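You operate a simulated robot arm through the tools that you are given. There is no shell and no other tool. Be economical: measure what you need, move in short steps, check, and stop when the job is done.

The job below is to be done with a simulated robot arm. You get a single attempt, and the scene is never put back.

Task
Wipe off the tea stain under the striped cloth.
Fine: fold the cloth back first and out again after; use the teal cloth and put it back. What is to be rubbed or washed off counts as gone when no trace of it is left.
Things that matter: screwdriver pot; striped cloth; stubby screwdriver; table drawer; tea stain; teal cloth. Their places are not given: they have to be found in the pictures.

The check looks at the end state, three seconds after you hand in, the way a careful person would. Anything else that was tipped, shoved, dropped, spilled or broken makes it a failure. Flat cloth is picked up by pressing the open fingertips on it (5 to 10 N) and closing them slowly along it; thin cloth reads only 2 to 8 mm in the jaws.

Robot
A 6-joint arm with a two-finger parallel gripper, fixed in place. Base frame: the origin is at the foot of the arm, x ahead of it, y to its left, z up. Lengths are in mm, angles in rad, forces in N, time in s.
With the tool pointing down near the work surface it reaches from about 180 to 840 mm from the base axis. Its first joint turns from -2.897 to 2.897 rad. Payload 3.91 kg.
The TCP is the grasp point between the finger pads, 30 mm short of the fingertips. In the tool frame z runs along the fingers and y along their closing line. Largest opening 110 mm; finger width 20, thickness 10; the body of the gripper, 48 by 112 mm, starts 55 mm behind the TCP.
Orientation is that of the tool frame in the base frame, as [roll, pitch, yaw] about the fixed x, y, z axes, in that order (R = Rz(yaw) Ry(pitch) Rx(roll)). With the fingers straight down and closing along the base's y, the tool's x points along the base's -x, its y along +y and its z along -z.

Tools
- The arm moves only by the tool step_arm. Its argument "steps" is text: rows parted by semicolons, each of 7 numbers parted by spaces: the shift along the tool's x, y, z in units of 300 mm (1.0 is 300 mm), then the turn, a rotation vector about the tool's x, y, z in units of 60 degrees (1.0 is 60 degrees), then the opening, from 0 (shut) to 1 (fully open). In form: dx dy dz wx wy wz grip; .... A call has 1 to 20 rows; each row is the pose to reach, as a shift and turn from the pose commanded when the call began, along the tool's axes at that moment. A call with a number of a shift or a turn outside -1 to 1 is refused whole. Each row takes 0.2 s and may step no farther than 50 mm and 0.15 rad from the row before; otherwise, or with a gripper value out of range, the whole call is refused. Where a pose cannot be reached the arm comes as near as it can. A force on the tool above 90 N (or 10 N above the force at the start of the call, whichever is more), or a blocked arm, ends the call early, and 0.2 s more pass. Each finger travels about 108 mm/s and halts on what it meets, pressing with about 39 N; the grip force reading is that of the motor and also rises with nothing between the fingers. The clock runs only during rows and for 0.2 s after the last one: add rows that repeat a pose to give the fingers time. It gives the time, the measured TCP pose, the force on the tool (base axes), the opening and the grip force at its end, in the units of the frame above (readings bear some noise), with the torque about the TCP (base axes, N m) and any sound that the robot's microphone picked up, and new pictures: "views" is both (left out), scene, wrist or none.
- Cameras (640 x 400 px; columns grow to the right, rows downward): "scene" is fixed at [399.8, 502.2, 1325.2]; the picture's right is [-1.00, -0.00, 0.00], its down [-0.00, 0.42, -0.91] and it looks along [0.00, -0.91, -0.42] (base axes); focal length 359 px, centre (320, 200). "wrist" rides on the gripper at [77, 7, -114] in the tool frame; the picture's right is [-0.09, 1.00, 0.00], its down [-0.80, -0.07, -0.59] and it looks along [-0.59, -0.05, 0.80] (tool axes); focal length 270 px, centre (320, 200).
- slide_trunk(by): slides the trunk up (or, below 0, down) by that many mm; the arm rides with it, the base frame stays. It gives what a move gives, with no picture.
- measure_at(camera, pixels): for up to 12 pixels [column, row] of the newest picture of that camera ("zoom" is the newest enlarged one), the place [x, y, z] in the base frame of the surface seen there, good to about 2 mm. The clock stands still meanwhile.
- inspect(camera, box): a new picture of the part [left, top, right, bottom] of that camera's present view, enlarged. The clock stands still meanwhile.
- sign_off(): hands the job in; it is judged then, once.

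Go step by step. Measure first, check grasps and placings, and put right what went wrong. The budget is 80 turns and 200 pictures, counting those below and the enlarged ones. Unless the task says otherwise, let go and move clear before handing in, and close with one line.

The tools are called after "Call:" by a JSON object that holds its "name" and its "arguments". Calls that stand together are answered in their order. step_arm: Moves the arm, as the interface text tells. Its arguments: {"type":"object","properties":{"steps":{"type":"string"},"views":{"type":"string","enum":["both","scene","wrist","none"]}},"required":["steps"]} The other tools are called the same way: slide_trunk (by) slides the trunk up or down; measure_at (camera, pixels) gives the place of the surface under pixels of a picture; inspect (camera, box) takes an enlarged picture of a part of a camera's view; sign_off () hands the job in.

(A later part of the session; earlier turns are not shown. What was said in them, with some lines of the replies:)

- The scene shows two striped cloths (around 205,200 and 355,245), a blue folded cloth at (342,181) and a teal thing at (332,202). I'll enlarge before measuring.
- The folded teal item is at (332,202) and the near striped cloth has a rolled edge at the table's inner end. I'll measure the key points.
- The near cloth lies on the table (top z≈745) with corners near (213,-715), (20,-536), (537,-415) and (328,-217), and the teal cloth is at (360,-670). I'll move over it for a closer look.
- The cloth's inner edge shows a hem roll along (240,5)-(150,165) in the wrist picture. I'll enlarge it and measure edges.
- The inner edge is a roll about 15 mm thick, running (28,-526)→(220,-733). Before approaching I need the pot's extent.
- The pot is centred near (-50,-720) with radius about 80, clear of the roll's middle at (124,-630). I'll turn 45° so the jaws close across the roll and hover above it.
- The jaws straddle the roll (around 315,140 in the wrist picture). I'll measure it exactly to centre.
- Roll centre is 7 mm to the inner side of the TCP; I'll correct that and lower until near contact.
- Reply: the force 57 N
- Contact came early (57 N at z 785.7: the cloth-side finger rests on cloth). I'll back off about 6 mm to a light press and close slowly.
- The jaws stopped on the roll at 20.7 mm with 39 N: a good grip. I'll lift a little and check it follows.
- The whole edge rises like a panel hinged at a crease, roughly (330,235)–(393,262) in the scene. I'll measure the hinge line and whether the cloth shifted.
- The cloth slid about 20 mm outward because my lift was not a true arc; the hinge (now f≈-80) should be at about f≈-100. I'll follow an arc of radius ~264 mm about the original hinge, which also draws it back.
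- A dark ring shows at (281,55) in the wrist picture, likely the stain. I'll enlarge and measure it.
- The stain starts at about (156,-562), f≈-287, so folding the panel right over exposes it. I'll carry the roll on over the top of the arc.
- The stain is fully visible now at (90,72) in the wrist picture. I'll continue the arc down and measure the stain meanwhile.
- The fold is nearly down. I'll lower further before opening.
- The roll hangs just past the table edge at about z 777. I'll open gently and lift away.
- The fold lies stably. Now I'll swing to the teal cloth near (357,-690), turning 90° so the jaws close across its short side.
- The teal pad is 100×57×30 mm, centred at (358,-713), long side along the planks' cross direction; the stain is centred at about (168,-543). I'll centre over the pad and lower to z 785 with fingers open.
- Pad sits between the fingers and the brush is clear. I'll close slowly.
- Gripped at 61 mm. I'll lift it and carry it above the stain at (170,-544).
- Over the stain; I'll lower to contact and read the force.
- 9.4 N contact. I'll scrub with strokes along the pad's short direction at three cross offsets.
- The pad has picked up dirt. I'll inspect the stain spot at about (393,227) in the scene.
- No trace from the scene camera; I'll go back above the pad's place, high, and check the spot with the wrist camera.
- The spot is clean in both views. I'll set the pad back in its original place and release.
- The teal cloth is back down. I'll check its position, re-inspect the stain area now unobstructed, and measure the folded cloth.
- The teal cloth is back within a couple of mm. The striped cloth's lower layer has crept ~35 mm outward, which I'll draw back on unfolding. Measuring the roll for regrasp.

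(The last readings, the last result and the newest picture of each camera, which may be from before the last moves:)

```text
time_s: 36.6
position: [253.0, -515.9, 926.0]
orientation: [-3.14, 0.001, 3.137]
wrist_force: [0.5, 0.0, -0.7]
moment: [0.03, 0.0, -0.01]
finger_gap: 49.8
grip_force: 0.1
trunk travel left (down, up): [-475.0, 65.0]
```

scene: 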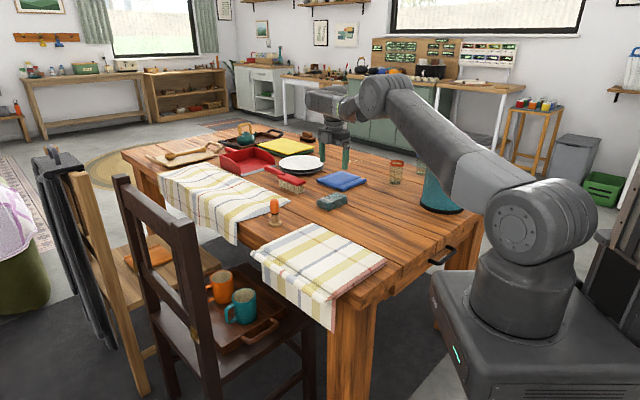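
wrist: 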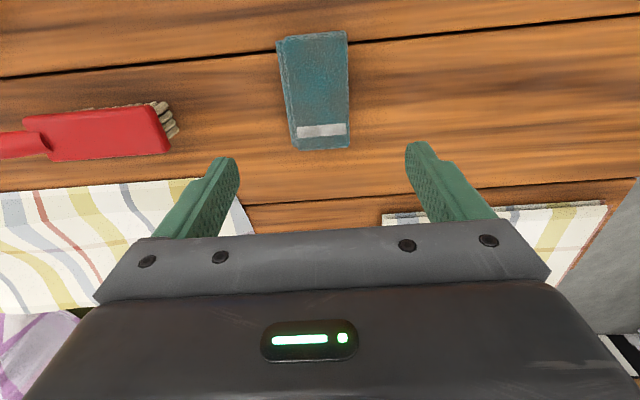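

The roll sits at f≈164 with the strip on top of it, so a level grasp from the front (one finger above, one below) would be best. I'll check clearance to the dark chair back there.

Call:
{"name": "measure_at", "arguments": {"camera": "scene", "pixels": [[125, 195], [150, 205], [175, 220], [190, 235], [215, 370], [118, 182], [198, 240], [220, 290], [245, 305], [200, 325], [273, 210], [160, 300]]}}

```text
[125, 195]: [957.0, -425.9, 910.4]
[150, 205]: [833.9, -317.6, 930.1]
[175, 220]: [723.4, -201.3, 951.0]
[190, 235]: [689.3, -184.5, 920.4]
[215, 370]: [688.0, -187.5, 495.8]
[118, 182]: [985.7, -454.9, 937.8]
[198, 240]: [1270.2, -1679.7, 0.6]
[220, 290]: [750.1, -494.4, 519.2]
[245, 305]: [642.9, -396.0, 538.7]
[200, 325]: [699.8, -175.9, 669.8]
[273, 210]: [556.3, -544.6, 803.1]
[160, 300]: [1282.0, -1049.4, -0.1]
```

The chair back stands at f≈360, e≥610, so I'll grasp the roll off-centre at e≈480 with a 60° tilt, away from it. First swing over and turn back.

Call:
{"name": "step_arm", "arguments": {"steps": "-0.083 0.108 -0.02 0 0 0.125 0.45; -0.166 0.217 -0.04 0 0 0.25 0.45; -0.248 0.325 -0.06 0 0 0.375 0.45; -0.331 0.433 -0.08 0 0 0.5 0.45; -0.414 0.542 -0.1 0 0 0.625 0.45; -0.497 0.65 -0.113 0 0 0.75 0.4; -0.497 0.65 -0.113 0 0 0.75 0.4", "views": "none"}}

Call:
{"name": "step_arm", "arguments": {"steps": "0.02 0.13 0 0.125 0 0 0.4; 0.04 0.26 0 0.25 0 0 0.4; 0.06 0.39 0 0.375 0 0 0.4; 0.08 0.52 0 0.5 0 0 0.4; 0.1 0.65 0 0.625 0 0 0.4; 0.108 0.75 0 0.75 0 0 0.4; 0.108 0.81 0 0.875 0 0 0.4; 0.108 0.81 0 1 0 0 0.4; 0.108 0.81 0 1 0 0 0.4"}}

```text
time_s: 38.2
position: [403.6, -319.6, 962.9]
orientation: [3.142, -0.001, 2.354]
wrist_force: [-0.2, 0.5, -0.2]
moment: [0.0, -0.01, 0.0]
finger_gap: 44.0
grip_force: 0.0
trunk travel left (down, up): [-475.0, 65.0]
```

```text
time_s: 40.2
position: [551.4, -122.9, 961.9]
orientation: [-2.093, 0.002, 2.357]
wrist_force: [-0.5, 0.6, -0.2]
moment: [0.01, 0.02, 0.04]
finger_gap: 43.7
grip_force: 0.0
trunk travel left (down, up): [-475.0, 65.0]
```

scene: 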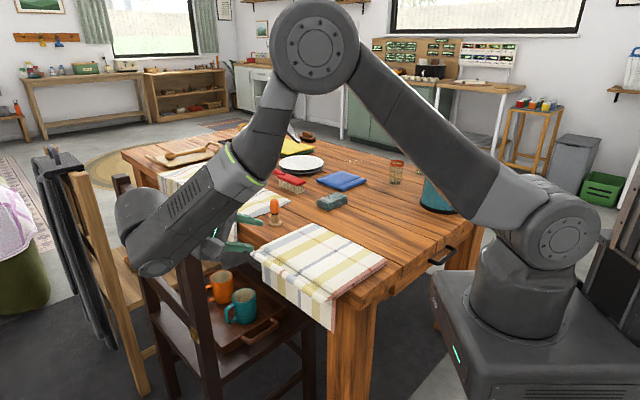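
wrist: 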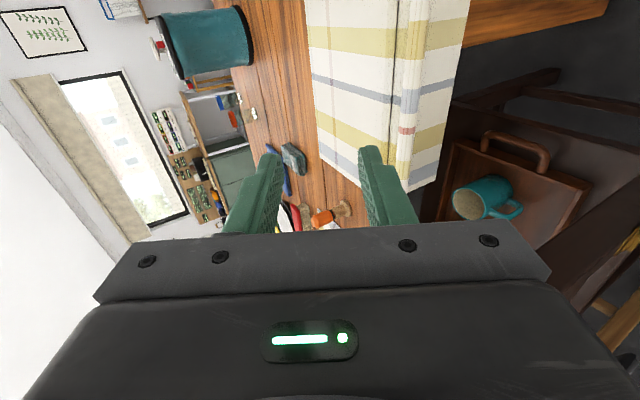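

The tilted pose is reachable, but the wrist link reaches over the chair back. I'll measure the link before descending.

Call:
{"name": "measure_at", "arguments": {"camera": "scene", "pixels": [[150, 250], [130, 205], [155, 272], [200, 220], [120, 225], [175, 260], [205, 265], [225, 240], [240, 247], [245, 180]]}}

```text
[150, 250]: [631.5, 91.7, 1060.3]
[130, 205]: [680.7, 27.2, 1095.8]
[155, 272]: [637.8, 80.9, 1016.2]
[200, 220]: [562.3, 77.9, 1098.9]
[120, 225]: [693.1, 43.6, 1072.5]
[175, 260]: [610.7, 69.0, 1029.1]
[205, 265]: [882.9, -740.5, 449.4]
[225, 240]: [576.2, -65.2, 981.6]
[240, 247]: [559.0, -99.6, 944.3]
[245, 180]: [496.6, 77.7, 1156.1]
```

The wrist link will stay at e below about 540 against the chair at e≥610; I'll shift the grasp to e≈455 for margin and move to the pre-grasp point.

Call:
{"name": "step_arm", "arguments": {"steps": "0.03 0.07 0.09 0 0 0 0.4; 0.05 0.14 0.18 0 0 0 0.4; 0.073 0.21 0.28 0 0 0 0.4; 0.073 0.28 0.37 0 0 0 0.4; 0.073 0.335 0.44 0 0 0 0.4; 0.073 0.362 0.467 0 0 0 0.4; 0.073 0.362 0.467 0 0 0 0.4"}}

```text
time_s: 41.8
position: [489.6, -154.9, 796.0]
orientation: [-2.095, -0.002, 2.356]
wrist_force: [-0.2, 0.8, -0.5]
moment: [-0.01, 0.01, 0.01]
finger_gap: 43.9
grip_force: 0.0
trunk travel left (down, up): [-475.0, 65.0]
```

scene: 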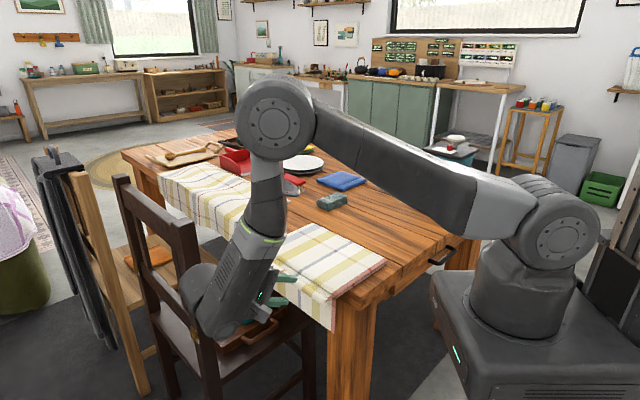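
wrist: 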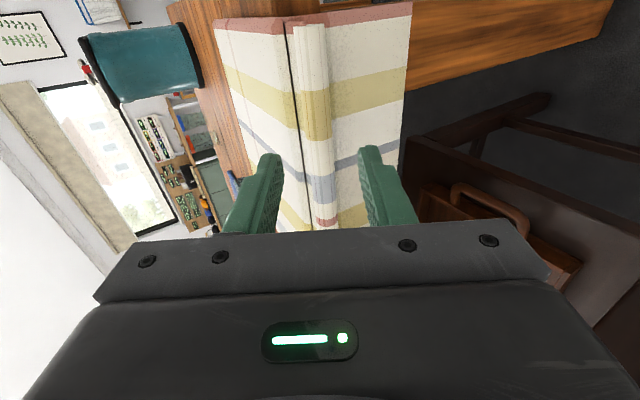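

No contact. I'll measure the roll from here before going in.

Call:
{"name": "measure_at", "arguments": {"camera": "wrist", "pixels": [[312, 100], [325, 100], [303, 100], [318, 185], [290, 100], [345, 130], [328, 185], [300, 30]]}}

Call:
{"name": "measure_at", "arguments": {"camera": "scene", "pixels": [[190, 290], [205, 330], [230, 320], [198, 270], [225, 340], [192, 240]]}}

```text
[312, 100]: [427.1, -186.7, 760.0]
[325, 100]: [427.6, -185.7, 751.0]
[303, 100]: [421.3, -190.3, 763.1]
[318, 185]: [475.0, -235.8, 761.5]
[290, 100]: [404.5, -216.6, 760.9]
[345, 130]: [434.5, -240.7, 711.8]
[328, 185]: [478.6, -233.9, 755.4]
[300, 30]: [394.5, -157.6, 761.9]
```

```text
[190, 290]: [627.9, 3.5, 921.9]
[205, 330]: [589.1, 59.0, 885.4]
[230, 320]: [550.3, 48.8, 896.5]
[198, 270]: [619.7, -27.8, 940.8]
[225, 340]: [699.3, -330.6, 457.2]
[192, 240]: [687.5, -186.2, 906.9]
```

The roll is centred near (f 162, z 755) as planned. I'll go in 61 mm and close slowly.

Call:
{"name": "step_arm", "arguments": {"steps": "0 -0.006 0.07 0 0 0 0.4; 0 -0.006 0.14 0 0 0 0.4; 0 -0.006 0.203 0 0 0 0.4; 0 -0.006 0.203 0 0 0 0.4; 0 -0.006 0.203 0 0 0 0.34; 0 -0.006 0.203 0 0 0 0.28; 0 -0.006 0.203 0 0 0 0.22; 0 -0.006 0.203 0 0 0 0.16; 0 -0.006 0.203 0 0 0 0.1; 0 -0.006 0.203 0 0 0 0; 0 -0.006 0.203 0 0 0 0"}}

```text
time_s: 44.2
position: [451.0, -194.9, 769.8]
orientation: [-2.094, 0.001, 2.358]
wrist_force: [-0.7, 0.7, 0.3]
moment: [0.0, -0.05, -0.04]
finger_gap: 20.8
grip_force: 39.0
trunk travel left (down, up): [-475.0, 65.0]
```

scene: 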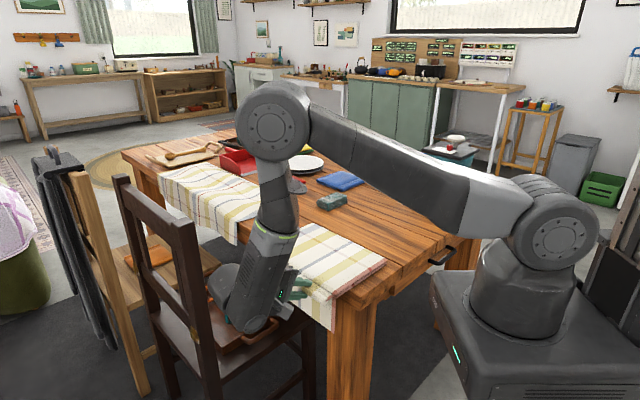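
wrist: 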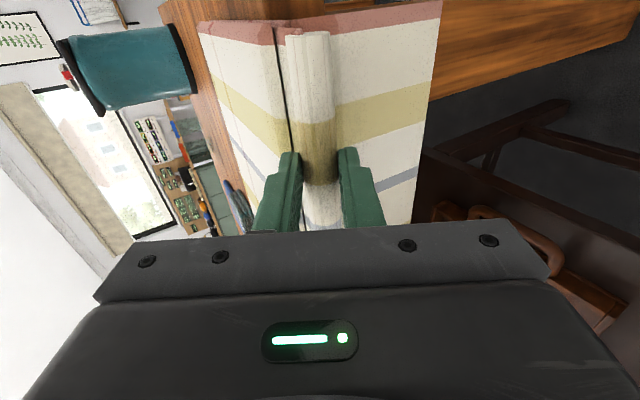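

Gripped at 20.8 mm. I'll unfold along the arc, turning the tool back toward vertical as it rises.

Call:
{"name": "step_arm", "arguments": {"steps": "0 -0.091 -0.049 -0.125 0 0 0; 0 -0.216 -0.086 -0.25 0 0 0; 0 -0.379 -0.111 -0.375 0 0 0; 0 -0.54 -0.106 -0.5 0 0 0; 0 -0.699 -0.076 -0.625 0 0 0; 0 -0.85 -0.014 -0.75 0 0 0; 0 -0.99 0.068 -0.875 0 0 0; 0 -0.99 0.068 -0.875 0 0 0"}}

```text
time_s: 46.0
position: [334.6, -311.4, 1015.7]
orientation: [-3.012, 0.002, 2.354]
wrist_force: [-0.1, 0.3, -2.1]
moment: [-0.25, -0.2, -0.08]
finger_gap: 20.4
grip_force: 39.4
trunk travel left (down, up): [-475.0, 65.0]
```

scene: 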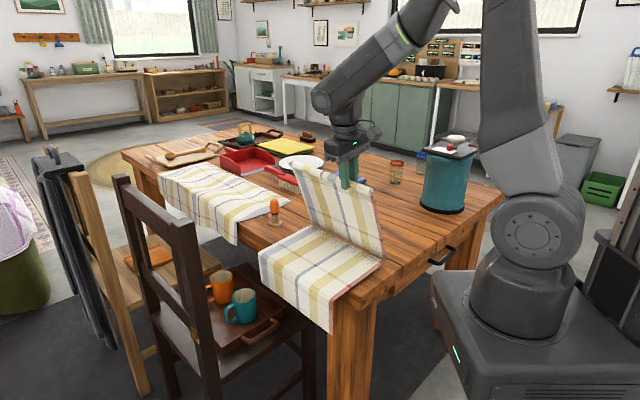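
wrist: 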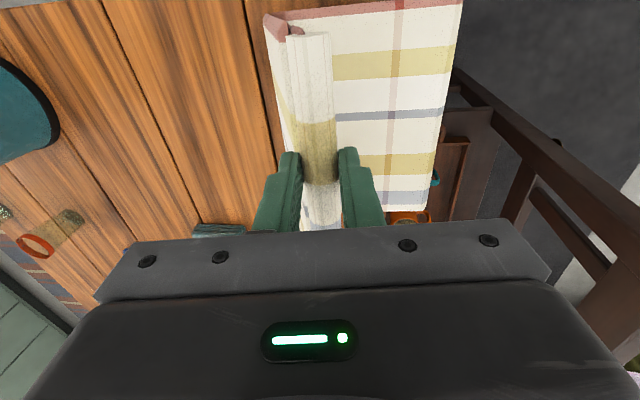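

It unfolds cleanly. Continuing over the top and down the inner side with the tool vertical.

Call:
{"name": "step_arm", "arguments": {"steps": "0 -0.159 -0.037 -0.1235 0 0 0; 0 -0.318 -0.043 -0.1235 0 0 0; 0 -0.47 -0.023 -0.1235 0 0 0; 0 -0.616 0.023 -0.1235 0 0 0; 0 -0.754 0.095 -0.1235 0 0 0; 0 -0.873 0.187 -0.1235 0 0 0; 0 -0.959 0.279 -0.1235 0 0 0; 0 -0.959 0.279 -0.1235 0 0 0"}}

```text
time_s: 47.8
position: [121.5, -521.5, 970.8]
orientation: [-3.14, 0.0, 2.355]
wrist_force: [0.2, 1.6, -2.5]
moment: [0.17, 0.11, 0.17]
finger_gap: 20.8
grip_force: 38.5
trunk travel left (down, up): [-475.0, 65.0]
```

scene: 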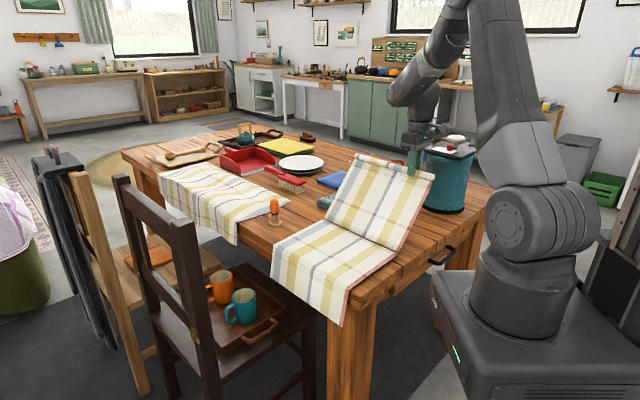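
wrist: 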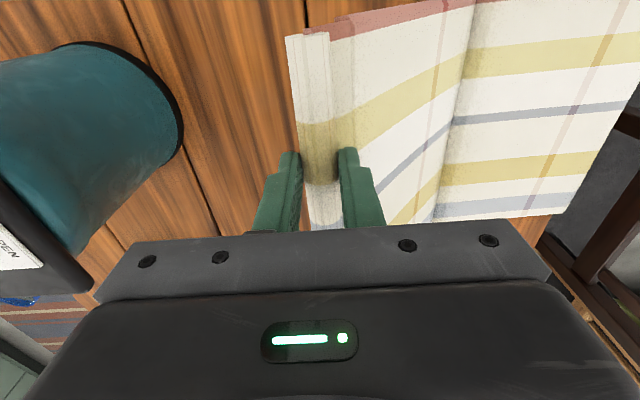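

The cloth is being drawn back into place. I'll lower along the rest of the arc to just above the table.

Call:
{"name": "step_arm", "arguments": {"steps": "0 -0.05 0.05 0 0 0 0; 0 -0.093 0.113 0 0 0 0; 0 -0.153 0.203 0 0 0 0; 0 -0.207 0.313 0 0 0 0; 0 -0.24 0.416 0 0 0 0; 0 -0.26 0.52 0 0 0 0; 0 -0.27 0.596 0 0 0 0; 0 -0.27 0.596 0 0 0 0"}}

```text
time_s: 49.6
position: [65.5, -578.8, 790.8]
orientation: [-3.139, -0.003, 2.356]
wrist_force: [1.0, 1.2, -0.9]
moment: [0.01, -0.02, -0.01]
finger_gap: 20.7
grip_force: 39.3
trunk travel left (down, up): [-475.0, 65.0]
```

scene: 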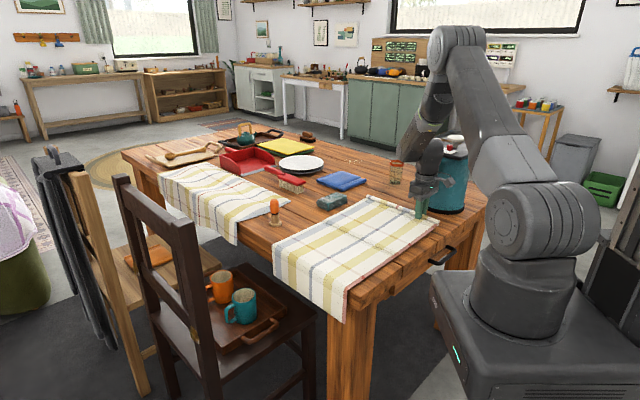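
wrist: 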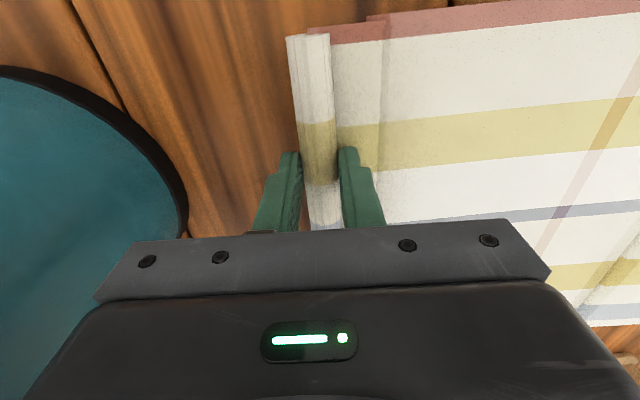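

It lies flat again. I'll compare edges with the originals (ends (28,-526) and (220,-733); front corner ~ (537,-415)) before letting go.

Call:
{"name": "measure_at", "arguments": {"camera": "scene", "pixels": [[371, 200], [437, 222], [275, 245], [350, 290], [369, 199], [405, 211], [345, 319], [355, 245]]}}

Call:
{"name": "inspect", "arguments": {"camera": "scene", "box": [260, 130, 480, 325]}}

```text
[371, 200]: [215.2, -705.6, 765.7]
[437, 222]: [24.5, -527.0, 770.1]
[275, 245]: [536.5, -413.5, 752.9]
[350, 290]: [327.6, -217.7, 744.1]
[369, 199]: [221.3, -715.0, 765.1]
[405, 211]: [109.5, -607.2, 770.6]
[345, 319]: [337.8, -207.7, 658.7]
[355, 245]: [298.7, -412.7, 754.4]
```

```text
2.05 times, centred on (370, 228) of scene
```

zoom: 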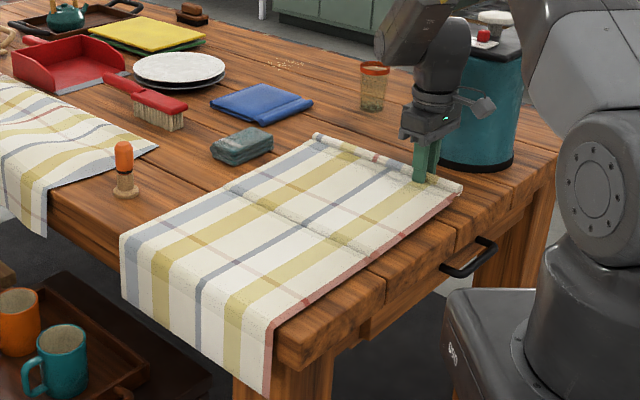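

It matches within about 5 mm. I'll pull back 4 mm more, lower slightly, open and lift clear.

Call:
{"name": "step_arm", "arguments": {"steps": "0 -0.013 0.005 0 0 0 0; 0 -0.013 0.015 0 0 0 0; 0 -0.013 0.015 0 0 0 0.22; 0 -0.013 0.015 0 0 0 0.27; 0 -0.013 0.013 0 0 0 0.32; 0 -0.013 0 0 0 0 0.34; 0 -0.013 -0.1 0 0 0 0.34; 0 -0.013 -0.2 0 0 0 0.34; 0 -0.013 -0.35 0 0 0 0.34; 0 -0.013 -0.5 0 0 0 0.34; 0 -0.013 -0.66 0 0 0 0.34; 0.1 0.1 -0.75 0 0 0 0.34; 0.2 0.2 -0.8 0 0 0 0.34; 0.2 0.2 -0.8 0 0 0 0.34"}}

```text
refused: row 12 steps farther than a row can; nothing moved
```

Call:
{"name": "step_arm", "arguments": {"steps": "0 -0.013 0.005 0 0 0 0; 0 -0.013 0.015 0 0 0 0; 0 -0.013 0.015 0 0 0 0.22; 0 -0.013 0.015 0 0 0 0.27; 0 -0.013 0.013 0 0 0 0.32; 0 -0.013 0 0 0 0 0.34; 0 -0.013 -0.1 0 0 0 0.34; 0 -0.013 -0.2 0 0 0 0.34; 0 -0.013 -0.35 0 0 0 0.34; 0 -0.013 -0.5 0 0 0 0.34; 0 -0.013 -0.65 0 0 0 0.34; 0.05 0.04 -0.75 0 0 0 0.34; 0.15 0.1 -0.8 0 0 0 0.34; 0.15 0.1 -0.8 0 0 0 0.34"}}

Call:
{"name": "inspect", "arguments": {"camera": "scene", "box": [260, 130, 480, 325]}}

Call:
{"name": "inspect", "arguments": {"camera": "scene", "box": [120, 120, 320, 245]}}

```text
time_s: 52.6
position: [55.5, -526.4, 1030.4]
orientation: [-3.139, 0.0, 2.357]
wrist_force: [0.0, 0.1, -0.5]
moment: [-0.02, 0.0, 0.04]
finger_gap: 37.7
grip_force: 0.0
trunk travel left (down, up): [-475.0, 65.0]
```

scene: 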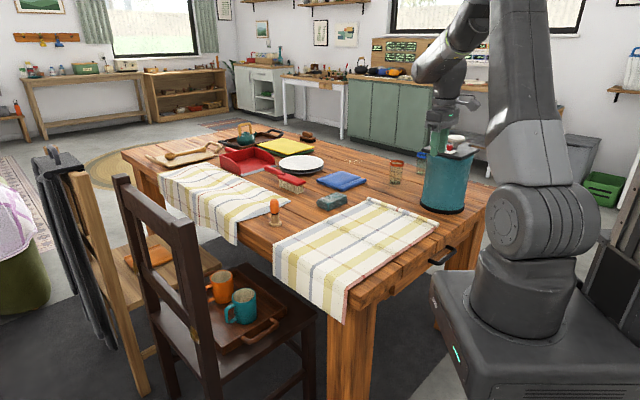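
wrist: 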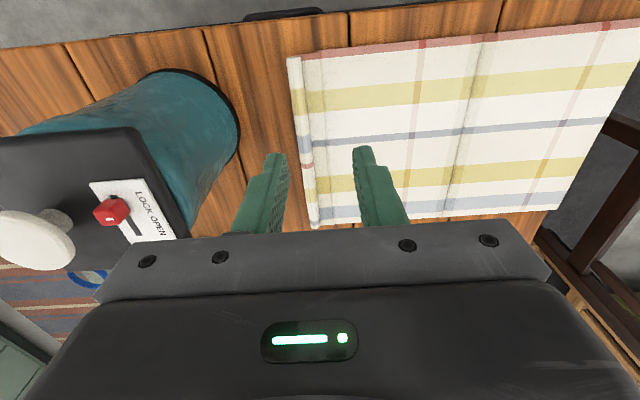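

```text
2.05 times, centred on (370, 228) of scene
```

zoom: 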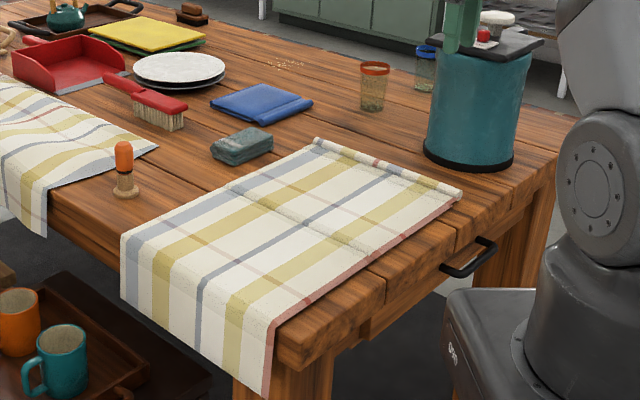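

```text
3.20 times, centred on (220, 182) of scene
```

zoom: 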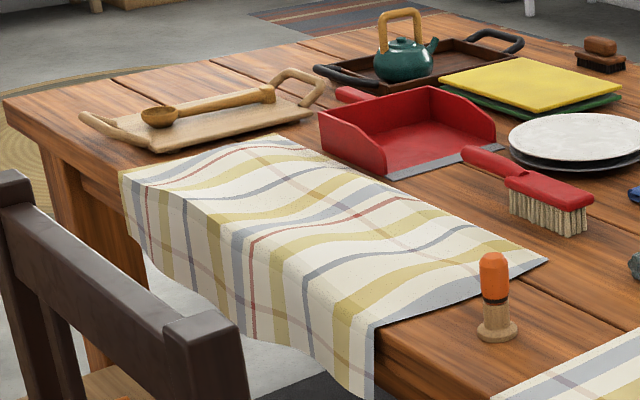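

The striped cloth is spread as it was, the teal cloth is back at its place, the spot showed no trace in either view, and everything else stands as before with the gripper clear. Handing in.

Call:
{"name": "sign_off", "arguments": {}}

```text
The job is handed in.
```

The tea stain is wiped off with no trace in either camera view. The striped cloth is spread out again to within a few mm of where it was, and the teal cloth is back in its place, though darker from the tea.
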